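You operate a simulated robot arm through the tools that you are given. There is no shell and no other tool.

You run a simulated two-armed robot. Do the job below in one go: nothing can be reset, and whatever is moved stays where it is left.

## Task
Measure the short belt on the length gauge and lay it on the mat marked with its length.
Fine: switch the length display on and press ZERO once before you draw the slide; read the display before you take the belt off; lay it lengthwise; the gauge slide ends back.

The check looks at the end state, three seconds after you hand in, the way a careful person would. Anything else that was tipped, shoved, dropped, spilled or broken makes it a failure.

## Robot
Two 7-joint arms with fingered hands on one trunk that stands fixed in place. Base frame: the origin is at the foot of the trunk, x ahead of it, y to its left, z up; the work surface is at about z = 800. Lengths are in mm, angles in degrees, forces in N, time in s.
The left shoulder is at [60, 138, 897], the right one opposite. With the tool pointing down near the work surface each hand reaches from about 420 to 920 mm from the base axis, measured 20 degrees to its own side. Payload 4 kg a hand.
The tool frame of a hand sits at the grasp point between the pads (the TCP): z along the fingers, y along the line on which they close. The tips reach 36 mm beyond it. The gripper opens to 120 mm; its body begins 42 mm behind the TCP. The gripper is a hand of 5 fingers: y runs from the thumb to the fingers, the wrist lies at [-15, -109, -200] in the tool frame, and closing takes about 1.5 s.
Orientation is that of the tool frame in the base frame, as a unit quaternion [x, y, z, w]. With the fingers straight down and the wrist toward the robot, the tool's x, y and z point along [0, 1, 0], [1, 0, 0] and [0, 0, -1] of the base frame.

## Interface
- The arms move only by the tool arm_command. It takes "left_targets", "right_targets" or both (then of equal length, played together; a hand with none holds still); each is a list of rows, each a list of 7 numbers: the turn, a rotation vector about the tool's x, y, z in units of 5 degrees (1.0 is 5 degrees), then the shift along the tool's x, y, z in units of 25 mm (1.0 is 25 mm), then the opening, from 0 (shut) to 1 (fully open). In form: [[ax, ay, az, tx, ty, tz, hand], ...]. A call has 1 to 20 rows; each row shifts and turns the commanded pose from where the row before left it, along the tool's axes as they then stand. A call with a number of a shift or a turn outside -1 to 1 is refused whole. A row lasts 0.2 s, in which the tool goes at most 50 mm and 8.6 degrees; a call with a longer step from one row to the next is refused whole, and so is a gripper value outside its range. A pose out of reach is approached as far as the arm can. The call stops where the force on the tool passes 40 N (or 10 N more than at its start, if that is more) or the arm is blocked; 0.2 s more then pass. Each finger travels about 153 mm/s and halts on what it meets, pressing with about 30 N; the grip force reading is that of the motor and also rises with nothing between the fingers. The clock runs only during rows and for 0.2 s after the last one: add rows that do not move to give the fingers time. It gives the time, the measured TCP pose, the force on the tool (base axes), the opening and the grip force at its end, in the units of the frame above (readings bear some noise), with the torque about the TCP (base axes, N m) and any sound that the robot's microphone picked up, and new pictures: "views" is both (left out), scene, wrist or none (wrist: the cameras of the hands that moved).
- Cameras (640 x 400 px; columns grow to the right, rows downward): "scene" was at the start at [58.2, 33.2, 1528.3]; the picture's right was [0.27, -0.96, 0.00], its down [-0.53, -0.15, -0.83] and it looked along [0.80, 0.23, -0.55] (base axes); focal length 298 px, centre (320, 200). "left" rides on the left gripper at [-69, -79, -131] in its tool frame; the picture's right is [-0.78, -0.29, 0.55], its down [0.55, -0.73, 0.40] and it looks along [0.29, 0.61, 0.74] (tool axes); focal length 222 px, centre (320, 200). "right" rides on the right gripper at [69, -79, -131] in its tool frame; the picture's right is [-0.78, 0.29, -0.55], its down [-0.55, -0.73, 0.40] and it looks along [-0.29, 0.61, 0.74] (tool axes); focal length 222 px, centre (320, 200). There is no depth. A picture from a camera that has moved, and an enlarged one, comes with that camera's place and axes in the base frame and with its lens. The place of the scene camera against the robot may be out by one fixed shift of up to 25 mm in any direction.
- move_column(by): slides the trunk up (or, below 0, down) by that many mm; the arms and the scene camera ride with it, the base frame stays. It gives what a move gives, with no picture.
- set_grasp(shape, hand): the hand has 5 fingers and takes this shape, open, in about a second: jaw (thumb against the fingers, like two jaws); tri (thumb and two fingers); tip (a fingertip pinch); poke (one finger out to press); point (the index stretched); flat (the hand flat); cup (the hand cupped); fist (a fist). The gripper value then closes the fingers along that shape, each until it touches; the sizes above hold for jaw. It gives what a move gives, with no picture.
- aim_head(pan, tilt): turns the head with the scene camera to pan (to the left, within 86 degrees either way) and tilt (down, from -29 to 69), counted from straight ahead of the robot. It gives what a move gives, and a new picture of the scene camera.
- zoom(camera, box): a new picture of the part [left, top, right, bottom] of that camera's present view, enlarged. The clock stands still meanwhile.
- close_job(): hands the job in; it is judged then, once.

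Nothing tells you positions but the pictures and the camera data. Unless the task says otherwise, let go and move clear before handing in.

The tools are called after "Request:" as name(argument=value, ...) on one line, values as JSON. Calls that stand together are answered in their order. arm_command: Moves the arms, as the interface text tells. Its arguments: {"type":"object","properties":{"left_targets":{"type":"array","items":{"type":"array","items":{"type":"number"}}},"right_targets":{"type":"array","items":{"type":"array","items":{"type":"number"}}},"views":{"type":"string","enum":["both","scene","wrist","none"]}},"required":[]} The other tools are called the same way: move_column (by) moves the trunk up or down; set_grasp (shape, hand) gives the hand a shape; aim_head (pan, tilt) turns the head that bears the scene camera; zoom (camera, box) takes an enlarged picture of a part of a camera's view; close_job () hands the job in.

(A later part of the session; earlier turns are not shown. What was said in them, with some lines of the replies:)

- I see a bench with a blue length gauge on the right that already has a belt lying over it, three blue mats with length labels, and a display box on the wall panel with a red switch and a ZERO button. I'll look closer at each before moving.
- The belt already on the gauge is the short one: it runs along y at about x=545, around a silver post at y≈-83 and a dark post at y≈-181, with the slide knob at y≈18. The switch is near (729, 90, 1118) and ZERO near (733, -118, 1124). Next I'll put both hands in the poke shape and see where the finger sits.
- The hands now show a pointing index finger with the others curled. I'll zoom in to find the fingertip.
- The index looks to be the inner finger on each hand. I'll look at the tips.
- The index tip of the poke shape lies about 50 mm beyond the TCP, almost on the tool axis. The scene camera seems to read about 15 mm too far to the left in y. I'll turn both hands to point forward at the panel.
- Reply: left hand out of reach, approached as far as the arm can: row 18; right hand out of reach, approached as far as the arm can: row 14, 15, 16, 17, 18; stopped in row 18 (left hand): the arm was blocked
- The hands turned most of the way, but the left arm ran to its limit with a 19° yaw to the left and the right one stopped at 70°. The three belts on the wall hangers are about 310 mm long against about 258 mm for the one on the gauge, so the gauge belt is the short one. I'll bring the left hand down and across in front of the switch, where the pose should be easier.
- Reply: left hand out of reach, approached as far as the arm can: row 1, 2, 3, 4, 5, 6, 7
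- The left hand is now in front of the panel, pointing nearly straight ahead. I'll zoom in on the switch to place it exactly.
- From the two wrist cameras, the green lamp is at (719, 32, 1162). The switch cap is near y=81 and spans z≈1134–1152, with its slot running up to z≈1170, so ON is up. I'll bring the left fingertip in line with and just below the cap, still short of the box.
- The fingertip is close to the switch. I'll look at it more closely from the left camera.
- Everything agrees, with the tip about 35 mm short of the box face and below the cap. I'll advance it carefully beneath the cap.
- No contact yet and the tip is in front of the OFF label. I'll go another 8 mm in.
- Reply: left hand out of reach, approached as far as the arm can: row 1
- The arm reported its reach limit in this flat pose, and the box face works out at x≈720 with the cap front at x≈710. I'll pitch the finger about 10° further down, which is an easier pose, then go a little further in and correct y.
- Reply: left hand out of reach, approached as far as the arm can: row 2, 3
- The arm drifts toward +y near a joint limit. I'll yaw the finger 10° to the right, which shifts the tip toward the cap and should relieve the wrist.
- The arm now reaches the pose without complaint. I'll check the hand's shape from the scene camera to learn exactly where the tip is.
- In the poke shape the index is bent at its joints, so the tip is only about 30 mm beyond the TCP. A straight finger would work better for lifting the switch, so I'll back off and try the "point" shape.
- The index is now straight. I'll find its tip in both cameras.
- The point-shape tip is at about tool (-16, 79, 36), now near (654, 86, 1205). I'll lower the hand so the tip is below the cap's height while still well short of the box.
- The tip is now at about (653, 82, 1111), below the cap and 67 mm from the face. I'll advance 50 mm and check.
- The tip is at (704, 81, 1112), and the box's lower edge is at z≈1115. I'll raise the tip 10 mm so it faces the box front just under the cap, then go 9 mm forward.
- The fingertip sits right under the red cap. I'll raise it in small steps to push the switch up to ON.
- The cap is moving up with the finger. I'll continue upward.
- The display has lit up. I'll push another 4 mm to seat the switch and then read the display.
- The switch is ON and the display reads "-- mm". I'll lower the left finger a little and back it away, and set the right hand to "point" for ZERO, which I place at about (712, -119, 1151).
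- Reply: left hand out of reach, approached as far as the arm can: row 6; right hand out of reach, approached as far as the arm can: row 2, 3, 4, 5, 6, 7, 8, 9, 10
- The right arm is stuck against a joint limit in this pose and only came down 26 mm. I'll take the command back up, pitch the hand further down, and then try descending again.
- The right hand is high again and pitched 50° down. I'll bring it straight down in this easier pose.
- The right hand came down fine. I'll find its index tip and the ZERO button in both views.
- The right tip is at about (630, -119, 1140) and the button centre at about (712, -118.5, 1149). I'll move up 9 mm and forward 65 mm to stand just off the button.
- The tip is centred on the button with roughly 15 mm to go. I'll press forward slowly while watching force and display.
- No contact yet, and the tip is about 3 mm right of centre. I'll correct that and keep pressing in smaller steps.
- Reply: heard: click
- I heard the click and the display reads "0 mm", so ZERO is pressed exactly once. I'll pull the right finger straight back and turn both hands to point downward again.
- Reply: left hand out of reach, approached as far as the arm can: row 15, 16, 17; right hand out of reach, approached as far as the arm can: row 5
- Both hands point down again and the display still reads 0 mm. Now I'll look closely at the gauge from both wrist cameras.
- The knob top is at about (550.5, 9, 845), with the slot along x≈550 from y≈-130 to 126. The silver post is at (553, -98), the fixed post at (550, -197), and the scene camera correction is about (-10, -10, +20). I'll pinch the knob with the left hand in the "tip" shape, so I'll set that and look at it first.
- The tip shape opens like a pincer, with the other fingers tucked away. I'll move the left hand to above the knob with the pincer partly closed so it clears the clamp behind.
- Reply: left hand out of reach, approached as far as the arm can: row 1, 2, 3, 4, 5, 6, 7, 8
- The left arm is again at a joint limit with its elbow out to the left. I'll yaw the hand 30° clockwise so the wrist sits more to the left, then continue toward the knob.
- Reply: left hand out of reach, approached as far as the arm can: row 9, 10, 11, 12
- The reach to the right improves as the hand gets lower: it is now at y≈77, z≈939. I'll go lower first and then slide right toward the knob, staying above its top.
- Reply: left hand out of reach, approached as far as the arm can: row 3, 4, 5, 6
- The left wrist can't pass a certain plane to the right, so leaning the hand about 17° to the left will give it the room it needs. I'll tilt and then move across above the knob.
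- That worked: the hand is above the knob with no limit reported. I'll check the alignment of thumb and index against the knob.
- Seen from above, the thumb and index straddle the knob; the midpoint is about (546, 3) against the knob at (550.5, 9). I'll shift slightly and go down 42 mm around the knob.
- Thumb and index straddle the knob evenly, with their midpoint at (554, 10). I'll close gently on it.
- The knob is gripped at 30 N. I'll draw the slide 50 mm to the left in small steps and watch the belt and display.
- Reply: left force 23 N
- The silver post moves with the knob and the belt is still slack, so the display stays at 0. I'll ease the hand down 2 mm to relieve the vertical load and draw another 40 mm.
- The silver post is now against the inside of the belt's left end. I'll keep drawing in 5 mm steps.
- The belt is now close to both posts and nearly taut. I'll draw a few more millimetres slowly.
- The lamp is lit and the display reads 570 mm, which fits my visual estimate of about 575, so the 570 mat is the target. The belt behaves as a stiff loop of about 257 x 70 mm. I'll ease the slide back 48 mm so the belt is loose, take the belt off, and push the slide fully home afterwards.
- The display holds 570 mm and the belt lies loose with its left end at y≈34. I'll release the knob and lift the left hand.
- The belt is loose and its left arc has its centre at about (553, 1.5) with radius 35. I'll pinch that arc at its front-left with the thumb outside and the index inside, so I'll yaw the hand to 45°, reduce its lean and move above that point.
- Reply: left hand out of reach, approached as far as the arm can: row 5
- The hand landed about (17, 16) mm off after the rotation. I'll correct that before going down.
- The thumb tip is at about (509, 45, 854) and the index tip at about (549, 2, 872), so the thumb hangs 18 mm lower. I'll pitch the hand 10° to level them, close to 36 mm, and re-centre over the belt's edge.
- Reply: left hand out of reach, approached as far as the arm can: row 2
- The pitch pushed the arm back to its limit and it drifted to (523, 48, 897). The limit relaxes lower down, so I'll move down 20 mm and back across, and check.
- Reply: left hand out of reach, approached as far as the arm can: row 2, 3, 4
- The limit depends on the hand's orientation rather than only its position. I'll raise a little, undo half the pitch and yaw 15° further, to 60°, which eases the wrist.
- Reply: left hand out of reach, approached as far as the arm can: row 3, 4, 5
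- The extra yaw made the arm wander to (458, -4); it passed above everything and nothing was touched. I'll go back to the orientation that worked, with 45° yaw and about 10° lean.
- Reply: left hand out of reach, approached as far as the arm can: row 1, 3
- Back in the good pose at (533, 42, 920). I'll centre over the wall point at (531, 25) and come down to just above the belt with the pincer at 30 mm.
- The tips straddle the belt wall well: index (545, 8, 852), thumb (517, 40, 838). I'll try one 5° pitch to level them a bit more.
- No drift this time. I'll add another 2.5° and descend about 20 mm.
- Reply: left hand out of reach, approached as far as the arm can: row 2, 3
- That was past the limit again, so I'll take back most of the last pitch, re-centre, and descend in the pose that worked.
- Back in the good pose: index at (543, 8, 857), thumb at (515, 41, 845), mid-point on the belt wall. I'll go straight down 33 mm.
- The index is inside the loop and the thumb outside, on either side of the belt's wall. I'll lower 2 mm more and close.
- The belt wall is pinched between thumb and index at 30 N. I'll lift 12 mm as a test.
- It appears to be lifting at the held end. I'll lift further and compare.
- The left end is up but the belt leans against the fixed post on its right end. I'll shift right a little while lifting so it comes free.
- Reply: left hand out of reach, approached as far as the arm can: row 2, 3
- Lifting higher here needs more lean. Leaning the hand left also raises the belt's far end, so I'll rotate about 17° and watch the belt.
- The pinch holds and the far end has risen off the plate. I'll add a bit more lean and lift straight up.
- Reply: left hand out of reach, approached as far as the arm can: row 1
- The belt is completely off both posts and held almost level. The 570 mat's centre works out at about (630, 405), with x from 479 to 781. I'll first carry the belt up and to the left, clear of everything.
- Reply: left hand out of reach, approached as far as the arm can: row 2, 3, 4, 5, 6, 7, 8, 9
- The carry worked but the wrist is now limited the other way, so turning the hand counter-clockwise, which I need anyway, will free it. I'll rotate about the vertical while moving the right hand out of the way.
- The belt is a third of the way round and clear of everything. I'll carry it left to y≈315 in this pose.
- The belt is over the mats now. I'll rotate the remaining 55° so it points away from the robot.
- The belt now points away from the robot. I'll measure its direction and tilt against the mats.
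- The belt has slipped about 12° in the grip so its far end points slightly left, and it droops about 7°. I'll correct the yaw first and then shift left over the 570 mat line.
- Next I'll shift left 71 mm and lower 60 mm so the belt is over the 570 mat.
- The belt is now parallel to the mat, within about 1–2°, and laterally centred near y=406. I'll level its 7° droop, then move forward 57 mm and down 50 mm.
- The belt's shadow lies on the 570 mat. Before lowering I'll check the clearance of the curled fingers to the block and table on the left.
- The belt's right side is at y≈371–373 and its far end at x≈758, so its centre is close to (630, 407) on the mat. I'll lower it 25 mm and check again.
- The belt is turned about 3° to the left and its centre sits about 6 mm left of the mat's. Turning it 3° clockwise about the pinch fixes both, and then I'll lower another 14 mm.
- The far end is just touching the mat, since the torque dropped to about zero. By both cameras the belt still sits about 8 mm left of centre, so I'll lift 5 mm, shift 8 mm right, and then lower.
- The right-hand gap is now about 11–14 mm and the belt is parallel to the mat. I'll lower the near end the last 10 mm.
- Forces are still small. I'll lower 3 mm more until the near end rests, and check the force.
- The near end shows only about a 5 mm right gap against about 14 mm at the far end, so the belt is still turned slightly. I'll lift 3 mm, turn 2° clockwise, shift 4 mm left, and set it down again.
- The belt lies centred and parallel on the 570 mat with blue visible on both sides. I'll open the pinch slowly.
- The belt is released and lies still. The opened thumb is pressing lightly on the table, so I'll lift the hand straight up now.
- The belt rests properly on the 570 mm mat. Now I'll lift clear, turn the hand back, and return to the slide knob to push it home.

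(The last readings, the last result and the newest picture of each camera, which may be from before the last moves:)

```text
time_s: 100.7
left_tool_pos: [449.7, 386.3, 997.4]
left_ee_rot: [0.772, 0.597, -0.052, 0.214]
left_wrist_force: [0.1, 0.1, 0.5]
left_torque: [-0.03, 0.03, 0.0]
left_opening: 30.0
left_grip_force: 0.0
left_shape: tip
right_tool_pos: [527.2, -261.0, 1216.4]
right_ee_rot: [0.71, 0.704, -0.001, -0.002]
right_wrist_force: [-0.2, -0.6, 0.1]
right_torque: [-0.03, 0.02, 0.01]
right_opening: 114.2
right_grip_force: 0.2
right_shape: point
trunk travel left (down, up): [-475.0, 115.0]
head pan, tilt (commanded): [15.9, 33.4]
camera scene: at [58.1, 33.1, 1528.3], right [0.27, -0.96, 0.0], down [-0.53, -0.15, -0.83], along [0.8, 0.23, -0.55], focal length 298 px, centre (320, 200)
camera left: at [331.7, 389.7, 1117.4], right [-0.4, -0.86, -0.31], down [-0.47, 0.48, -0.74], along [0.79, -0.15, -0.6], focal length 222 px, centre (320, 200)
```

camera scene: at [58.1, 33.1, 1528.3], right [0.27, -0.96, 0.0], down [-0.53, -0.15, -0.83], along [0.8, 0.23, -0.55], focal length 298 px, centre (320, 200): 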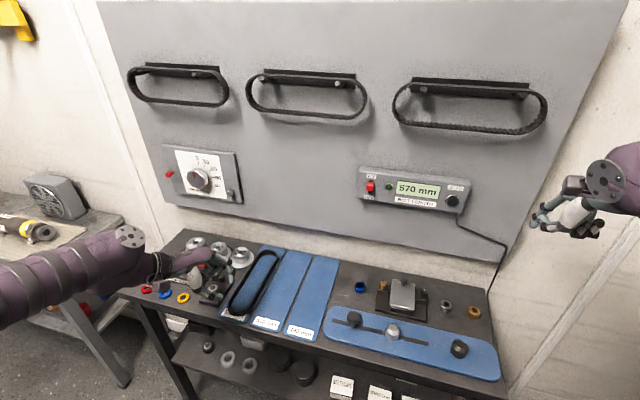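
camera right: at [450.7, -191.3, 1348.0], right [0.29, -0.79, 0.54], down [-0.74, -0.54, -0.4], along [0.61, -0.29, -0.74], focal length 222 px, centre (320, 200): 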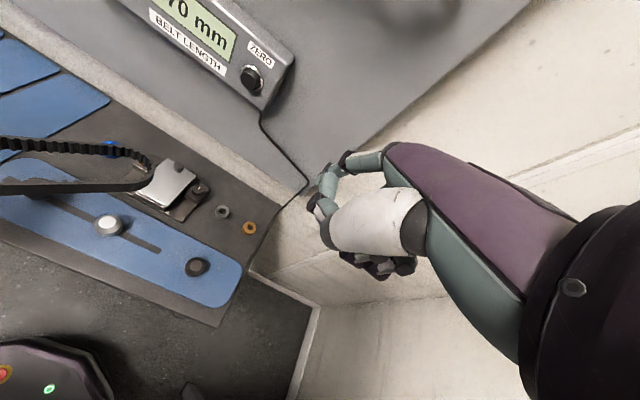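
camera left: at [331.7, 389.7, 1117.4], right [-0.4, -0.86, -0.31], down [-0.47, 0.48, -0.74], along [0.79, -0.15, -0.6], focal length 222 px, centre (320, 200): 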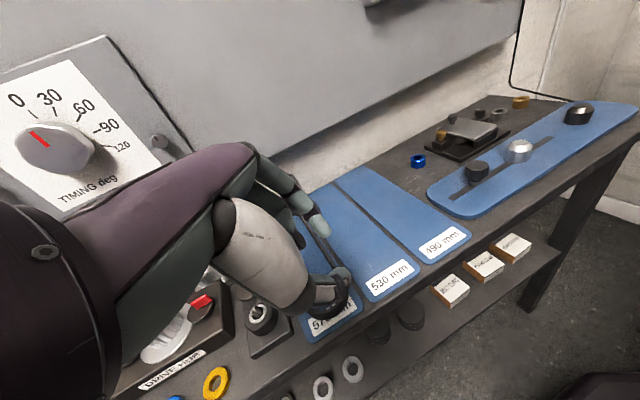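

The hand is clear and the belt is lying still. I'll move right toward the gauge.

Request:
arm_command(left_targets=[[0, 0, 0, -0.9, 0.1975, 0.3925, 0.4], [0, 0, 0, -0.9, 0.1975, 0.3925, 0.4], [0, 0, 0, -0.9, 0.1975, 0.3925, 0.4], [0, 0, 0, -0.9, 0.1975, 0.3925, 0.4], [0, 0, 0, -0.9, 0.1975, 0.3925, 0.4], [0, 0, 0, -0.9, 0.1975, 0.3925, 0.4], [0, 0, 0, -0.9, 0.1975, 0.3925, 0.4], [0, 0, 0, -0.9, 0.1975, 0.3925, 0.4], [0, 0, 0, -0.9, 0.1975, 0.3925, 0.4], [0.34, -0.27, 0.9, 0, 0, 0, 0.4], [0.34, -0.27, 0.9, 0, 0, 0, 0.4], [0.34, -0.27, 0.9, 0, 0, 0, 0.4], [0.34, -0.27, 0.9, 0, 0, 0, 0.4], [0, 0, 0, 0, 0, 0, 0.4]])

```text
time_s: 103.7
left_tool_pos: [449.4, 159.8, 997.9]
left_ee_rot: [0.864, 0.454, -0.09, 0.2]
left_wrist_force: [0.7, -0.1, -0.3]
left_torque: [0.03, -0.01, -0.04]
left_opening: 47.5
left_grip_force: 0.1
left_shape: tip
right_tool_pos: [528.9, -260.8, 1215.7]
right_ee_rot: [0.709, 0.705, 0.0, -0.001]
right_wrist_force: [0.0, -0.1, -0.1]
right_torque: [0.03, 0.01, -0.04]
right_opening: 114.3
right_grip_force: 0.0
right_shape: point
trunk travel left (down, up): [-475.0, 115.0]
head pan, tilt (commanded): [15.9, 33.4]
camera scene: at [58.1, 33.1, 1528.3], right [0.27, -0.96, 0.0], down [-0.53, -0.15, -0.83], along [0.8, 0.23, -0.55], focal length 298 px, centre (320, 200)
camera left: at [340.4, 203.9, 1117.8], right [-0.67, -0.67, -0.31], down [-0.28, 0.61, -0.74], along [0.69, -0.41, -0.6], focal length 222 px, centre (320, 200)
```

scene: 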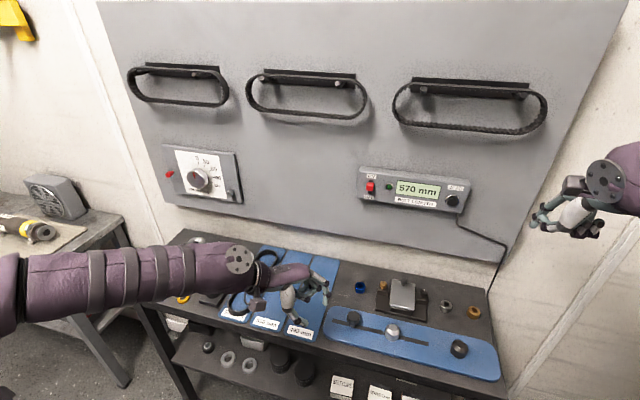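
left: 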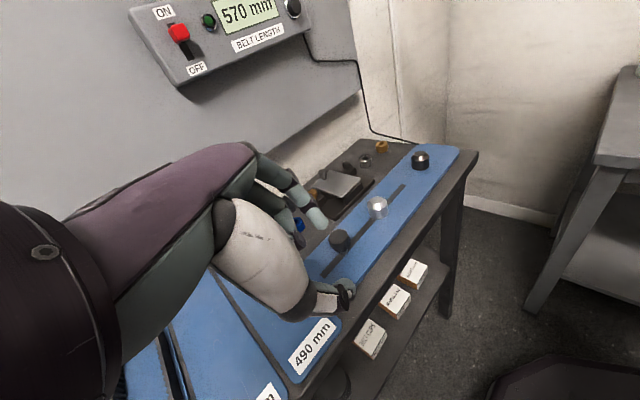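

I'll bring the hand's lean back to the knob-gripping pose and move over toward the knob, which is at about (550, 71).

Request:
arm_command(left_targets=[[0.36, 0.515, 0.016, 0, 0, 0, 0.55], [0.36, 0.515, 0.016, 0, 0, 0, 0.55], [0, 0, 0, 0.205, 0.852, 0.418, 0.55], [0, 0, 0, 0.205, 0.852, 0.418, 0.55], [0, 0, 0, 0.205, 0.852, 0.418, 0.55], [0, 0, 0, 0.205, 0.852, 0.418, 0.55], [0, 0, 0, 0.205, 0.852, 0.418, 0.55], [0, 0, 0, 0, 0, 0, 0.55]], views="none")

```text
time_s: 105.5
left_tool_pos: [552.5, 105.7, 963.7]
left_ee_rot: [0.873, 0.458, -0.065, 0.154]
left_wrist_force: [1.2, 0.1, 0.3]
left_torque: [0.02, -0.02, -0.01]
left_opening: 65.9
left_grip_force: 0.1
left_shape: tip
right_tool_pos: [528.4, -260.4, 1215.9]
right_ee_rot: [0.709, 0.705, 0.0, -0.001]
right_wrist_force: [0.1, -0.4, 0.7]
right_torque: [-0.02, 0.0, 0.03]
right_opening: 114.1
right_grip_force: 0.0
right_shape: point
trunk travel left (down, up): [-475.0, 115.0]
head pan, tilt (commanded): [15.9, 33.4]
```

I'll lower to just above the knob and check alignment.

Request:
arm_command(left_targets=[[0, 0, 0, -0.07, -0.005, 0.68, 0.55], [0, 0, 0, -0.07, -0.005, 0.68, 0.55], [0, 0, 0, -0.07, -0.005, 0.68, 0.55], [0, 0, 0, 0, 0, 0, 0.55]], views="none")

Request:
zoom(camera="scene", box=[290, 260, 450, 360])

Request:
zoom(camera="left", box=[240, 150, 448, 280])

Request:
zoom(camera="right", box=[0, 120, 256, 280])

```text
time_s: 106.5
left_tool_pos: [552.1, 83.6, 918.6]
left_ee_rot: [0.873, 0.459, -0.065, 0.155]
left_wrist_force: [0.3, 0.2, 0.0]
left_torque: [0.03, 0.0, 0.04]
left_opening: 65.9
left_grip_force: 0.1
left_shape: tip
left hand out of reach, approached as far as the arm can: row 1
right_tool_pos: [529.0, -261.1, 1216.5]
right_ee_rot: [0.709, 0.705, 0.0, -0.001]
right_wrist_force: [0.4, -0.6, 0.2]
right_torque: [-0.03, 0.03, 0.02]
right_opening: 114.3
right_grip_force: 0.1
right_shape: point
trunk travel left (down, up): [-475.0, 115.0]
head pan, tilt (commanded): [15.9, 33.4]
```

```text
4.00 times, centred on (370, 310) of scene
camera zoom: at [58.1, 33.0, 1528.3], right [0.27, -0.96, 0.0], down [-0.53, -0.15, -0.83], along [0.8, 0.23, -0.55], focal length 1192 px, centre (120, -240)
```

zoom: 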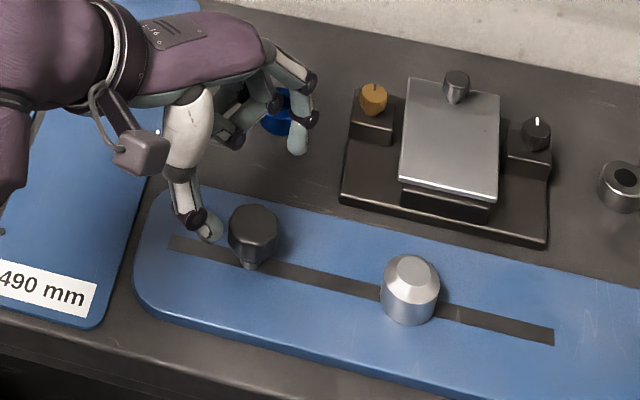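

```text
3.08 times, centred on (344, 215) of left
camera zoom: at [441.8, 115.0, 1042.1], right [-0.67, -0.64, -0.38], down [-0.28, 0.69, -0.67], along [0.69, -0.34, -0.64], focal length 684 px, centre (246, 154)
```

zoom: 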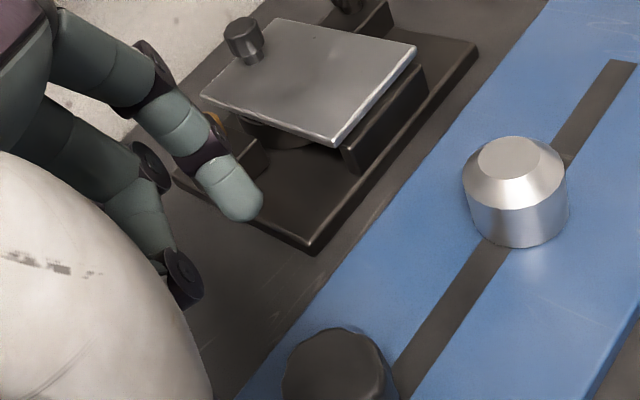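

```text
2.50 times, centred on (128, 200) of right
camera zoom: at [450.5, -191.8, 1348.0], right [0.29, -0.79, 0.54], down [-0.74, -0.54, -0.4], along [0.61, -0.29, -0.74], focal length 555 px, centre (800, 200)
```

zoom: 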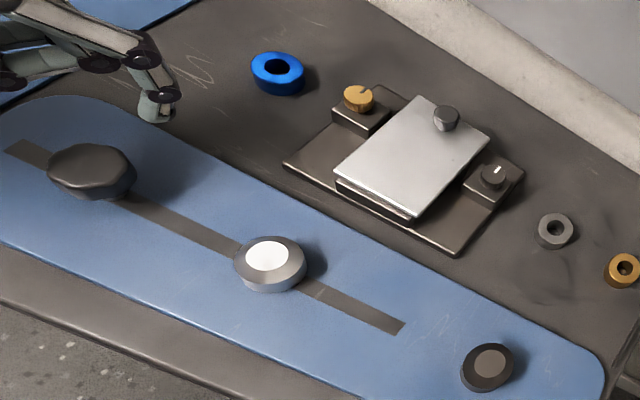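

I'm in line with the knob. I'll level the pincer by 4° as it was in the first grasp, and then descend.

Request:
arm_command(left_targets=[[0.8, 0, 0, 0, 0, 0, 0.55], [0, 0, 0, 0, 0, 0, 0.55]], views="none")

```text
time_s: 107.1
left_tool_pos: [550.6, 84.8, 916.8]
left_ee_rot: [0.878, 0.456, -0.08, 0.124]
left_wrist_force: [-0.2, 0.1, -0.1]
left_torque: [0.01, -0.03, 0.04]
left_opening: 65.8
left_grip_force: 0.0
left_shape: tip
right_tool_pos: [528.4, -260.7, 1216.2]
right_ee_rot: [0.71, 0.705, -0.001, -0.001]
right_wrist_force: [0.7, 0.0, 0.1]
right_torque: [0.01, 0.03, 0.01]
right_opening: 114.1
right_grip_force: 0.0
right_shape: point
trunk travel left (down, up): [-475.0, 115.0]
head pan, tilt (commanded): [15.9, 33.4]
```

Good, no drift. I'm descending around the knob.

Request:
arm_command(left_targets=[[0, 0, 0, 0.152, -0.075, 0.577, 0.55], [0, 0, 0, 0.152, -0.075, 0.577, 0.55], [0, 0, 0, 0.152, -0.075, 0.577, 0.55], [0, 0, 0, 0.152, -0.075, 0.577, 0.55], [0, 0, 0, 0, 0, 0, 0.55]], views="none")

Request:
zoom(camera="scene", box=[310, 280, 406, 340])

Request:
zoom(camera="right", box=[0, 120, 160, 220])

```text
time_s: 108.3
left_tool_pos: [549.7, 83.9, 857.8]
left_ee_rot: [0.878, 0.456, -0.08, 0.123]
left_wrist_force: [0.2, -0.6, 0.4]
left_torque: [0.03, 0.02, -0.01]
left_opening: 65.7
left_grip_force: 0.1
left_shape: tip
right_tool_pos: [529.8, -261.1, 1217.1]
right_ee_rot: [0.71, 0.705, -0.001, -0.002]
right_wrist_force: [-0.3, 0.5, 0.0]
right_torque: [0.01, 0.01, 0.0]
right_opening: 114.1
right_grip_force: 0.0
right_shape: point
trunk travel left (down, up): [-475.0, 115.0]
head pan, tilt (commanded): [15.9, 33.4]
```

```text
6.67 times, centred on (358, 310) of scene
camera zoom: at [58.2, 33.1, 1528.3], right [0.27, -0.96, 0.0], down [-0.53, -0.15, -0.83], along [0.8, 0.23, -0.55], focal length 1986 px, centre (67, -533)
```

zoom: 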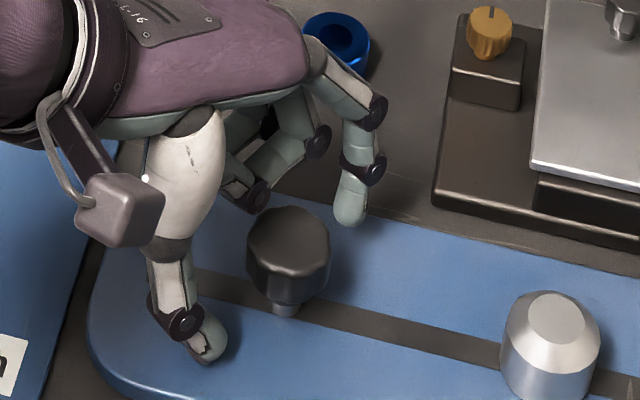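

```text
4.00 times, centred on (80, 170) of right
camera zoom: at [450.5, -191.7, 1348.0], right [0.29, -0.79, 0.54], down [-0.74, -0.54, -0.4], along [0.61, -0.29, -0.74], focal length 888 px, centre (1280, 320)
```

zoom: 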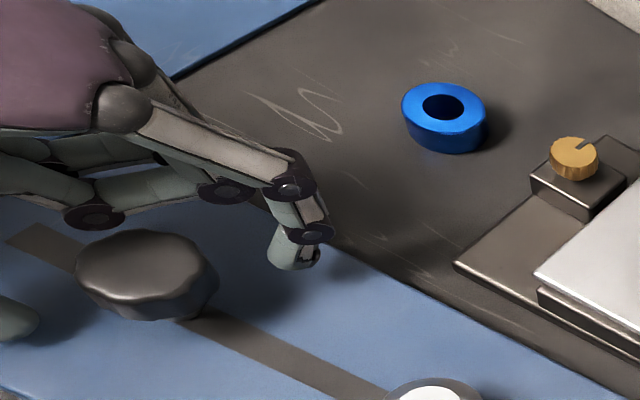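

The thumb and index straddle the knob. I'll close on it.

Request:
arm_command(left_targets=[[0, 0, 0, 0, 0, 0, 0.4], [0, 0, 0, 0, 0, 0, 0.3], [0, 0, 0, 0, 0, 0, 0.2], [0, 0, 0, 0, 0, 0, 0.15], [0, 0, 0, 0, 0, 0, 0.15], [0, 0, 0, 0, 0, 0, 0.15]], views="none")

Request:
zoom(camera="scene", box=[310, 280, 406, 340])

```text
time_s: 109.7
left_tool_pos: [551.4, 83.0, 855.7]
left_ee_rot: [0.878, 0.456, -0.082, 0.122]
left_wrist_force: [-0.4, -1.6, -16.5]
left_torque: [0.1, 0.07, 0.01]
left_opening: 20.0
left_grip_force: 30.1
left_shape: tip
right_tool_pos: [529.9, -259.6, 1214.4]
right_ee_rot: [0.71, 0.705, -0.001, -0.002]
right_wrist_force: [0.2, -0.5, 1.0]
right_torque: [-0.02, 0.02, 0.0]
right_opening: 114.1
right_grip_force: 0.2
right_shape: point
trunk travel left (down, up): [-475.0, 115.0]
head pan, tilt (commanded): [15.9, 33.4]
```

```text
6.67 times, centred on (358, 310) of scene
camera zoom: at [59.4, 33.3, 1528.1], right [0.27, -0.96, 0.0], down [-0.53, -0.15, -0.83], along [0.8, 0.23, -0.55], focal length 1986 px, centre (67, -533)
```

zoom: 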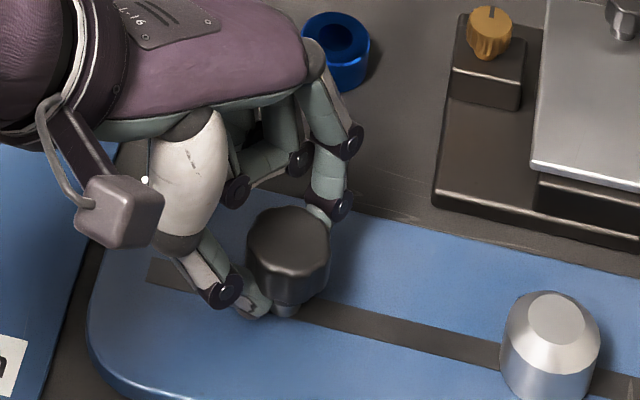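

Gripped. Now I'll slide the knob back to the right.

Request:
arm_command(left_targets=[[0, 0, 0, 0.015, -0.009, 0.058, 0.15], [0, 0, 0, -0.312, 0.222, 0.116, 0.15], [0, 0, 0, -0.312, 0.222, 0.116, 0.15], [0, 0, 0, -0.312, 0.222, 0.116, 0.15], [0, 0, 0, -0.312, 0.222, 0.116, 0.15], [0, 0, 0, -0.312, 0.222, 0.116, 0.15], [0, 0, 0, 0, 0, 0, 0.15]], views="none")

Request:
zoom(camera="scene", box=[310, 260, 518, 390])

Request:
zoom(camera="right", box=[0, 120, 256, 280])

```text
time_s: 111.3
left_tool_pos: [552.3, 34.4, 854.7]
left_ee_rot: [0.877, 0.457, -0.082, 0.123]
left_wrist_force: [-3.1, 0.1, -11.3]
left_torque: [0.12, 0.15, -0.04]
left_opening: 19.9
left_grip_force: 29.7
left_shape: tip
right_tool_pos: [529.9, -260.1, 1215.9]
right_ee_rot: [0.709, 0.705, -0.001, -0.002]
right_wrist_force: [-0.5, -1.4, 0.4]
right_torque: [-0.01, 0.0, -0.02]
right_opening: 114.1
right_grip_force: 0.1
right_shape: point
trunk travel left (down, up): [-475.0, 115.0]
head pan, tilt (commanded): [15.9, 33.4]
```

```text
3.08 times, centred on (414, 325) of scene
camera zoom: at [58.9, 33.1, 1528.2], right [0.27, -0.96, 0.0], down [-0.53, -0.15, -0.83], along [0.8, 0.23, -0.55], focal length 917 px, centre (31, -185)
```

zoom: 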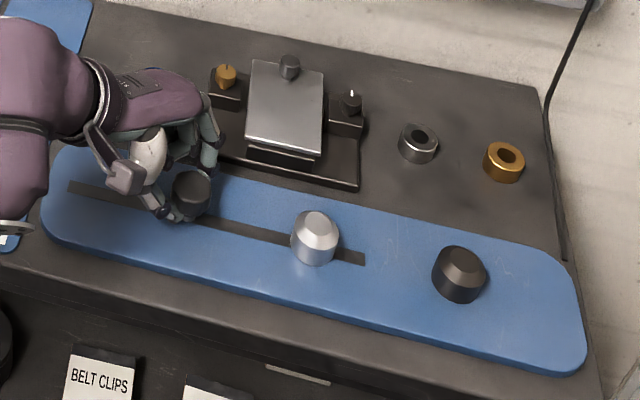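

```text
2.50 times, centred on (128, 200) of right
camera zoom: at [451.1, -191.7, 1347.7], right [0.29, -0.79, 0.54], down [-0.74, -0.54, -0.4], along [0.61, -0.29, -0.74], focal length 555 px, centre (800, 200)
```

zoom: 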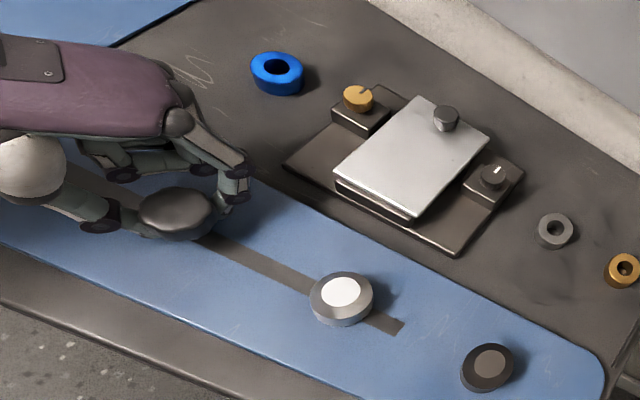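

About 12 mm remains to the starting position. I'll continue slowly to the home stop.

Request:
arm_command(left_targets=[[0, 0, 0, -0.156, 0.111, 0.058, 0.15], [0, 0, 0, -0.156, 0.111, 0.058, 0.15], [0, 0, 0, -0.094, 0.067, 0.035, 0.15], [0, 0, 0, 0, 0, 0, 0.15]], views="none")

Request:
zoom(camera="scene", box=[310, 260, 518, 390])

```text
time_s: 112.3
left_tool_pos: [551.5, 21.0, 856.1]
left_ee_rot: [0.877, 0.457, -0.082, 0.124]
left_wrist_force: [-1.9, 2.0, -10.1]
left_torque: [0.21, 0.2, -0.03]
left_opening: 19.7
left_grip_force: 29.3
left_shape: tip
right_tool_pos: [528.6, -260.5, 1215.3]
right_ee_rot: [0.709, 0.705, 0.0, -0.002]
right_wrist_force: [0.7, -0.3, -0.7]
right_torque: [0.01, 0.01, -0.02]
right_opening: 114.1
right_grip_force: 0.0
right_shape: point
trunk travel left (down, up): [-475.0, 115.0]
head pan, tilt (commanded): [15.9, 33.4]
```

```text
3.08 times, centred on (414, 325) of scene
camera zoom: at [58.9, 33.3, 1528.3], right [0.27, -0.96, 0.0], down [-0.53, -0.15, -0.83], along [0.8, 0.23, -0.55], focal length 917 px, centre (31, -185)
```

zoom: 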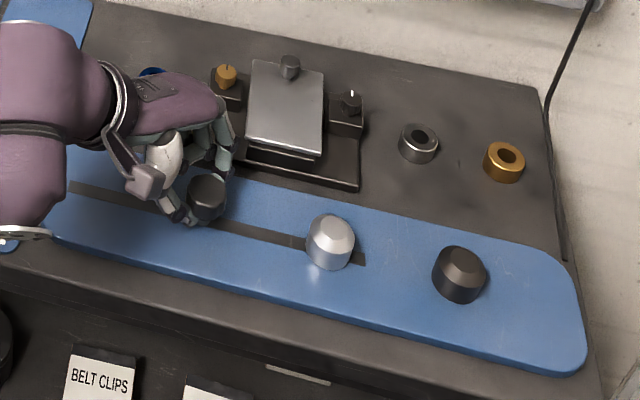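

The silver post is back where it was at the start, and a small opposing force has appeared. I'll push 3 mm more to confirm it's against its stop.

Request:
arm_command(left_targets=[[0, 0, 0, -0.094, 0.067, 0.035, 0.15], [0, 0, 0, 0, 0, 0, 0.15]], views="none")

Request:
zoom(camera="scene", box=[310, 260, 518, 390])

```text
time_s: 112.9
left_tool_pos: [552.6, 19.7, 855.6]
left_ee_rot: [0.877, 0.457, -0.081, 0.123]
left_wrist_force: [-1.8, 8.4, -6.2]
left_torque: [0.31, 0.24, -0.05]
left_opening: 19.3
left_grip_force: 30.4
left_shape: tip
right_tool_pos: [528.0, -259.1, 1215.6]
right_ee_rot: [0.71, 0.705, -0.001, -0.002]
right_wrist_force: [0.3, -0.3, -0.5]
right_torque: [0.0, 0.03, 0.01]
right_opening: 114.2
right_grip_force: 0.2
right_shape: point
trunk travel left (down, up): [-475.0, 115.0]
head pan, tilt (commanded): [15.9, 33.4]
```

```text
3.08 times, centred on (414, 325) of scene
camera zoom: at [58.5, 34.2, 1528.3], right [0.27, -0.96, 0.0], down [-0.53, -0.15, -0.83], along [0.8, 0.23, -0.55], focal length 917 px, centre (31, -185)
```

zoom: 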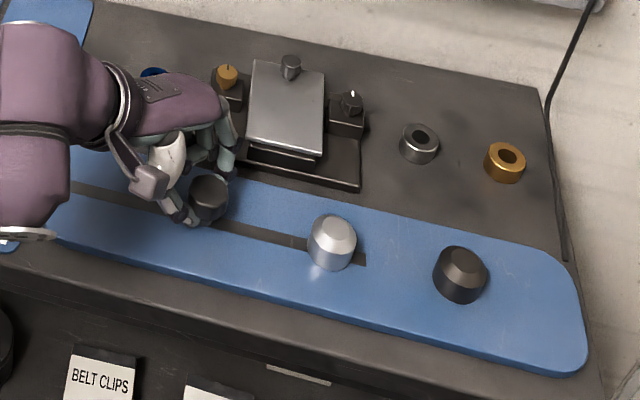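

The slide is firmly against its home stop. I'll release the knob and lift the hand.

Request:
arm_command(left_targets=[[0, 0, 0, 0, 0, 0, 0.25], [0, 0, 0, 0, 0, 0, 0.4], [0, 0, 0, 0, 0, 0, 0.55], [0, 0, 0, 0, 0, 0, 0.55], [0, 0, 0, 0, 0, 0, 0.55]], views="none")

Request:
zoom(camera="scene", box=[310, 260, 470, 360])

```text
time_s: 114.1
left_tool_pos: [551.1, 18.6, 856.3]
left_ee_rot: [0.877, 0.457, -0.081, 0.124]
left_wrist_force: [0.3, 0.2, 0.1]
left_torque: [0.0, -0.02, 0.0]
left_opening: 65.6
left_grip_force: 0.0
left_shape: tip
right_tool_pos: [528.1, -260.6, 1216.2]
right_ee_rot: [0.71, 0.704, 0.0, -0.002]
right_wrist_force: [-0.7, -0.7, 0.0]
right_torque: [0.02, 0.01, 0.05]
right_opening: 114.3
right_grip_force: 0.0
right_shape: point
trunk travel left (down, up): [-475.0, 115.0]
head pan, tilt (commanded): [15.9, 33.4]
```

```text
4.00 times, centred on (390, 310) of scene
camera zoom: at [58.2, 33.1, 1528.3], right [0.27, -0.96, 0.0], down [-0.53, -0.15, -0.83], along [0.8, 0.23, -0.55], focal length 1192 px, centre (40, -240)
```

zoom: 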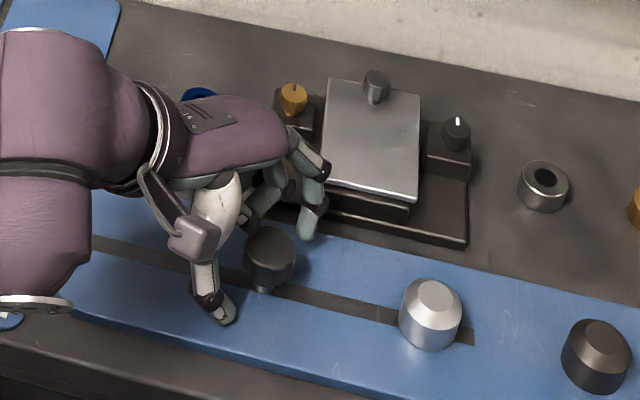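

The knob and post sit exactly where they were at the start. I'll lift straight up and away.

Request:
arm_command(left_targets=[[0, 0, 0, -0.177, 0.1, -0.67, 0.55], [0, 0, 0, -0.177, 0.1, -0.67, 0.55], [0, 0, 0, -0.177, 0.1, -0.67, 0.55], [0, 0, 0, -0.1, 0.06, -0.38, 0.55], [0, 0, 0, 0, 0, 0, 0.55]], views="scene")

```text
time_s: 115.3
left_tool_pos: [551.9, 17.4, 918.1]
left_ee_rot: [0.877, 0.456, -0.081, 0.124]
left_wrist_force: [-0.7, 0.5, 0.2]
left_torque: [-0.04, 0.01, 0.03]
left_opening: 65.6
left_grip_force: 0.1
left_shape: tip
right_tool_pos: [528.8, -260.1, 1216.0]
right_ee_rot: [0.71, 0.705, -0.001, -0.002]
right_wrist_force: [0.0, 0.4, -0.2]
right_torque: [-0.01, -0.03, -0.01]
right_opening: 114.2
right_grip_force: 0.1
right_shape: point
trunk travel left (down, up): [-475.0, 115.0]
head pan, tilt (commanded): [15.9, 33.4]
camera scene: at [58.3, 33.2, 1528.3], right [0.27, -0.96, 0.0], down [-0.53, -0.15, -0.83], along [0.8, 0.23, -0.55], focal length 298 px, centre (320, 200)
```

scene: 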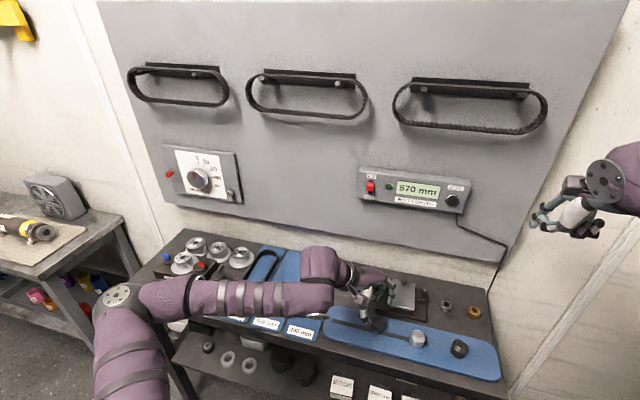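

The slide is home. I'll move the left hand up and back, clear of the bench, and then check the final state.

Request:
arm_command(left_targets=[[0, 0, 0, 0, -0.1, -0.9, 0.55], [0, 0, 0, 0.093, -0.653, -0.8, 0.55], [0, 0, 0, 0.093, -0.653, -0.8, 0.55], [0, 0, 0, 0.093, -0.653, -0.8, 0.55], [0, 0, 0, 0.093, -0.653, -0.8, 0.55], [0, 0, 0, 0.093, -0.653, -0.8, 0.55], [0, 0, 0, 0.093, -0.653, -0.8, 0.55], [0, 0, 0, 0, 0, 0, 0.55]], views="both")

Request:
zoom(camera="scene", box=[130, 220, 360, 364])

Request:
zoom(camera="scene", box=[310, 260, 520, 391])

Request:
zoom(camera="scene", box=[340, 150, 500, 250])

```text
time_s: 117.1
left_tool_pos: [480.9, 124.4, 1037.8]
left_ee_rot: [0.878, 0.456, -0.08, 0.123]
left_wrist_force: [0.2, 0.3, -0.4]
left_torque: [-0.04, -0.01, -0.03]
left_opening: 65.4
left_grip_force: 0.1
left_shape: tip
right_tool_pos: [528.4, -261.1, 1215.6]
right_ee_rot: [0.71, 0.704, 0.0, -0.002]
right_wrist_force: [0.5, -0.2, -0.3]
right_torque: [-0.02, 0.0, 0.04]
right_opening: 114.3
right_grip_force: 0.1
right_shape: point
trunk travel left (down, up): [-475.0, 115.0]
head pan, tilt (commanded): [15.9, 33.4]
camera scene: at [58.4, 33.2, 1528.3], right [0.27, -0.96, 0.0], down [-0.53, -0.15, -0.83], along [0.8, 0.23, -0.55], focal length 298 px, centre (320, 200)
camera left: at [379.9, 153.0, 1168.4], right [-0.7, -0.61, -0.37], down [-0.3, 0.72, -0.62], along [0.64, -0.33, -0.69], focal length 222 px, centre (320, 200)
```

scene: 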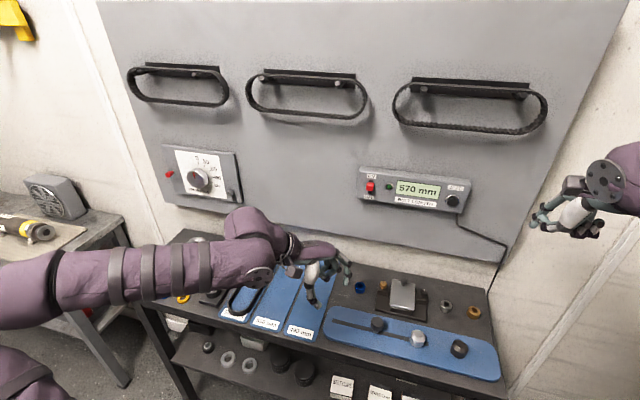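
left: 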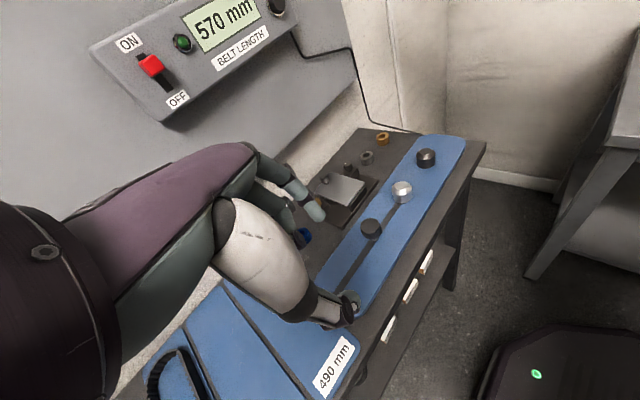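

```text
2.78 times, centred on (245, 292) of scene
camera zoom: at [58.4, 33.2, 1528.3], right [0.27, -0.96, 0.0], down [-0.53, -0.15, -0.83], along [0.8, 0.23, -0.55], focal length 828 px, centre (528, -56)
```

zoom: 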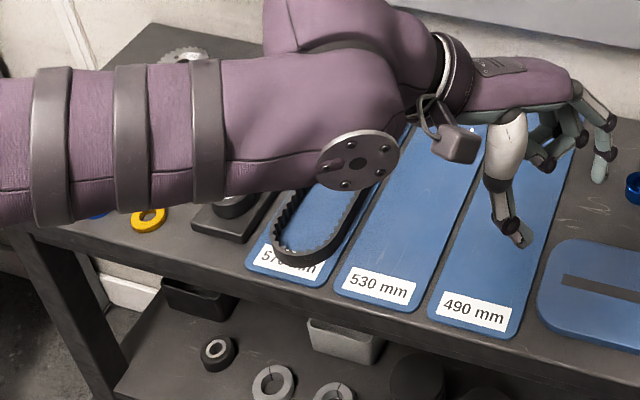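

```text
3.05 times, centred on (415, 326) of scene
camera zoom: at [58.4, 33.2, 1528.3], right [0.27, -0.96, 0.0], down [-0.53, -0.15, -0.83], along [0.8, 0.23, -0.55], focal length 908 px, centre (30, -182)
```

zoom: 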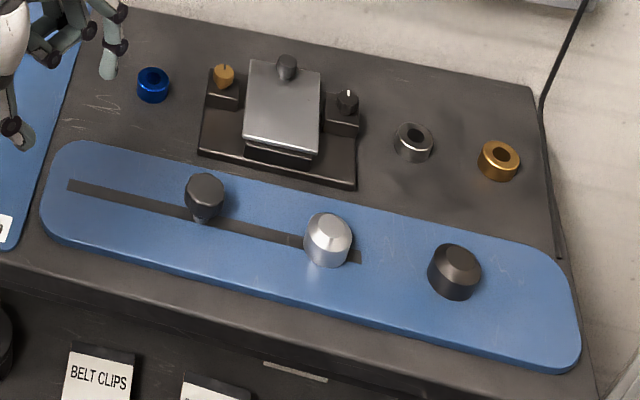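

```text
4.00 times, centred on (420, 200) of scene
camera zoom: at [58.4, 33.2, 1528.3], right [0.27, -0.96, 0.0], down [-0.53, -0.15, -0.83], along [0.8, 0.23, -0.55], focal length 1192 px, centre (-80, 200)
```

zoom: 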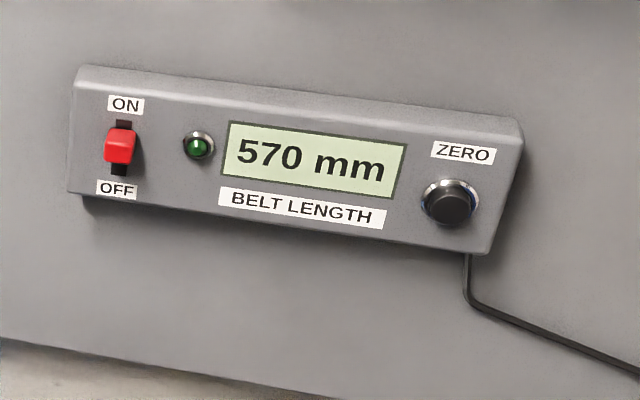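

The knob, post and display are as they should be, with the slide home, the switch ON and the display showing 570 mm. I'll raise the left arm so I can see the whole belt on the mat.

Request:
arm_command(left_targets=[[0, 0, 0, -0.03, -0.25, -0.97, 0.55], [0, 0, 0, -0.03, -0.25, -0.97, 0.55], [0, 0, 0, -0.03, -0.25, -0.97, 0.55], [0, 0, 0, -0.03, -0.25, -0.97, 0.55], [0, 0, 0, -0.03, -0.25, -0.97, 0.55], [0, 0, 0, -0.03, -0.25, -0.97, 0.55], [0, 0, 0, -0.03, -0.25, -0.97, 0.55], [0, 0, 0, -0.03, -0.25, -0.97, 0.55], [0, 0, 0, -0.03, -0.25, -0.97, 0.55], [0, 0, 0, -0.03, -0.25, -0.97, 0.55], [0, 0, 0, 0, 0, 0, 0.55]])

Request:
zoom(camera="scene", box=[130, 220, 360, 364])

```text
time_s: 119.5
left_tool_pos: [433.8, 224.5, 1261.9]
left_ee_rot: [0.878, 0.456, -0.081, 0.124]
left_wrist_force: [-0.5, -0.3, 0.2]
left_torque: [0.01, 0.04, 0.0]
left_opening: 65.9
left_grip_force: 0.1
left_shape: tip
right_tool_pos: [527.6, -259.9, 1216.7]
right_ee_rot: [0.71, 0.705, -0.001, -0.002]
right_wrist_force: [0.5, -1.0, 0.1]
right_torque: [-0.02, -0.01, -0.03]
right_opening: 114.3
right_grip_force: 0.0
right_shape: point
trunk travel left (down, up): [-475.0, 115.0]
head pan, tilt (commanded): [15.9, 33.4]
camera scene: at [58.2, 33.2, 1528.3], right [0.27, -0.96, 0.0], down [-0.53, -0.15, -0.83], along [0.8, 0.23, -0.55], focal length 298 px, centre (320, 200)
camera left: at [331.3, 252.0, 1393.8], right [-0.7, -0.61, -0.36], down [-0.3, 0.72, -0.62], along [0.64, -0.33, -0.69], focal length 222 px, centre (320, 200)
```

scene: 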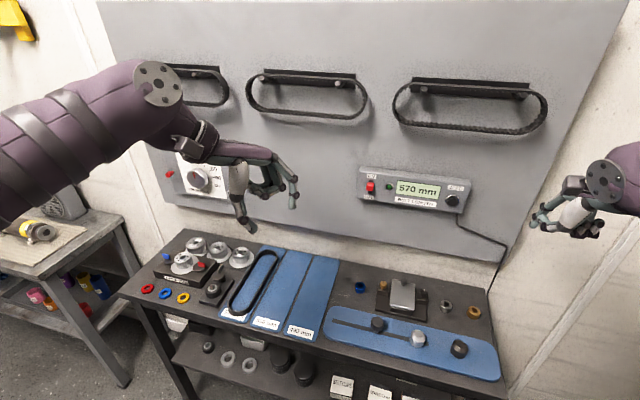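
left: 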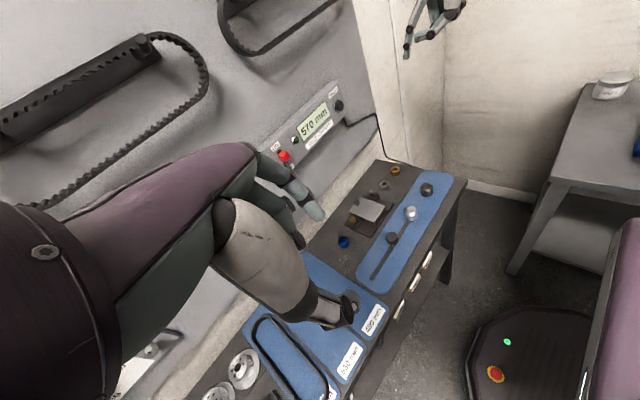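

```text
2.78 times, centred on (245, 292) of scene
camera zoom: at [58.2, 33.2, 1528.3], right [0.27, -0.96, 0.0], down [-0.53, -0.15, -0.83], along [0.8, 0.23, -0.55], focal length 828 px, centre (528, -56)
```

zoom: 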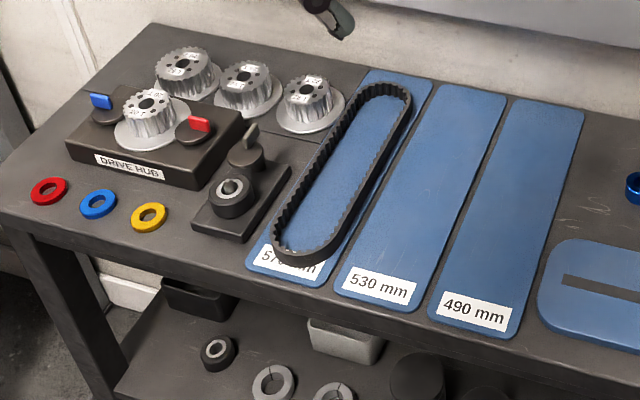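

Everything else on the bench looks as at the start. One close look at how the belt sits on the mat before I hand in.

Request:
zoom(camera="scene", box=[210, 240, 306, 325])

Request:
zoom(camera="left", box=[220, 300, 380, 400])

```text
4.71 times, centred on (258, 282) of scene
camera zoom: at [58.2, 33.2, 1528.3], right [0.27, -0.96, 0.0], down [-0.53, -0.15, -0.83], along [0.8, 0.23, -0.55], focal length 1402 px, centre (612, -188)
```

zoom: 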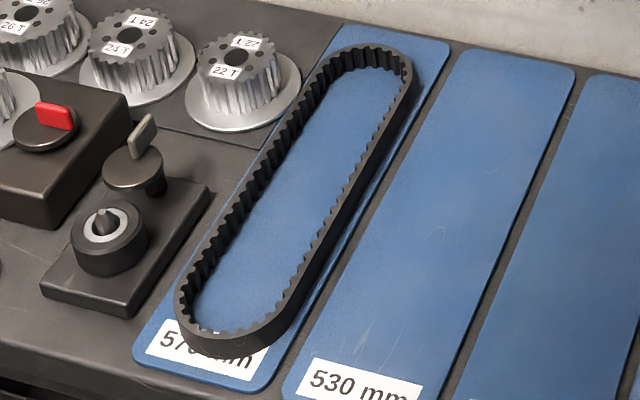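

```text
4.00 times, centred on (300, 350) of left
camera zoom: at [331.3, 252.0, 1393.8], right [-0.7, -0.61, -0.36], down [-0.3, 0.72, -0.62], along [0.64, -0.33, -0.69], focal length 888 px, centre (400, -400)
```

zoom: 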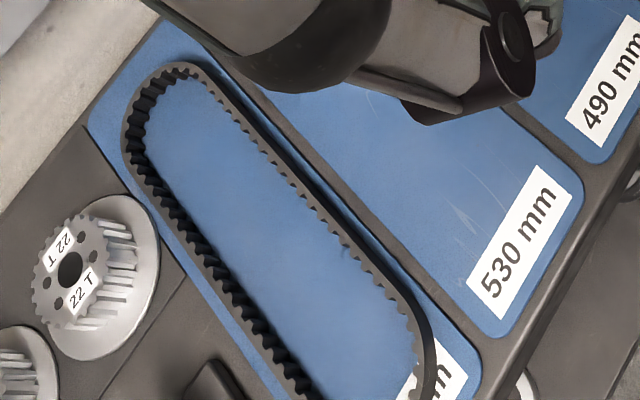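

The belt lies lengthwise and fully inside the 570 mm mat. The slide is home, the display still reads 570 mm, both hands are clear, and nothing else has moved, so I'm handing in.

Request:
close_job()

```text
The job is handed in.
```

The short belt measured 570 mm on the gauge. It now lies lengthwise on the 570 mm mat, fully inside its edges.

- **Display:** I switched it on and pressed ZERO once, which took it from "-- mm" to "0 mm". I drew the slide only after that, and read 570 mm with the belt still on the gauge. The display is still on.
- **Slide:** It is back against its home stop. I eased it back partway to free the belt and pushed it fully home after the belt was on the mat.
- **Rest of the bench:** In the last pictures nothing else had moved, and both hands were clear when I handed in.
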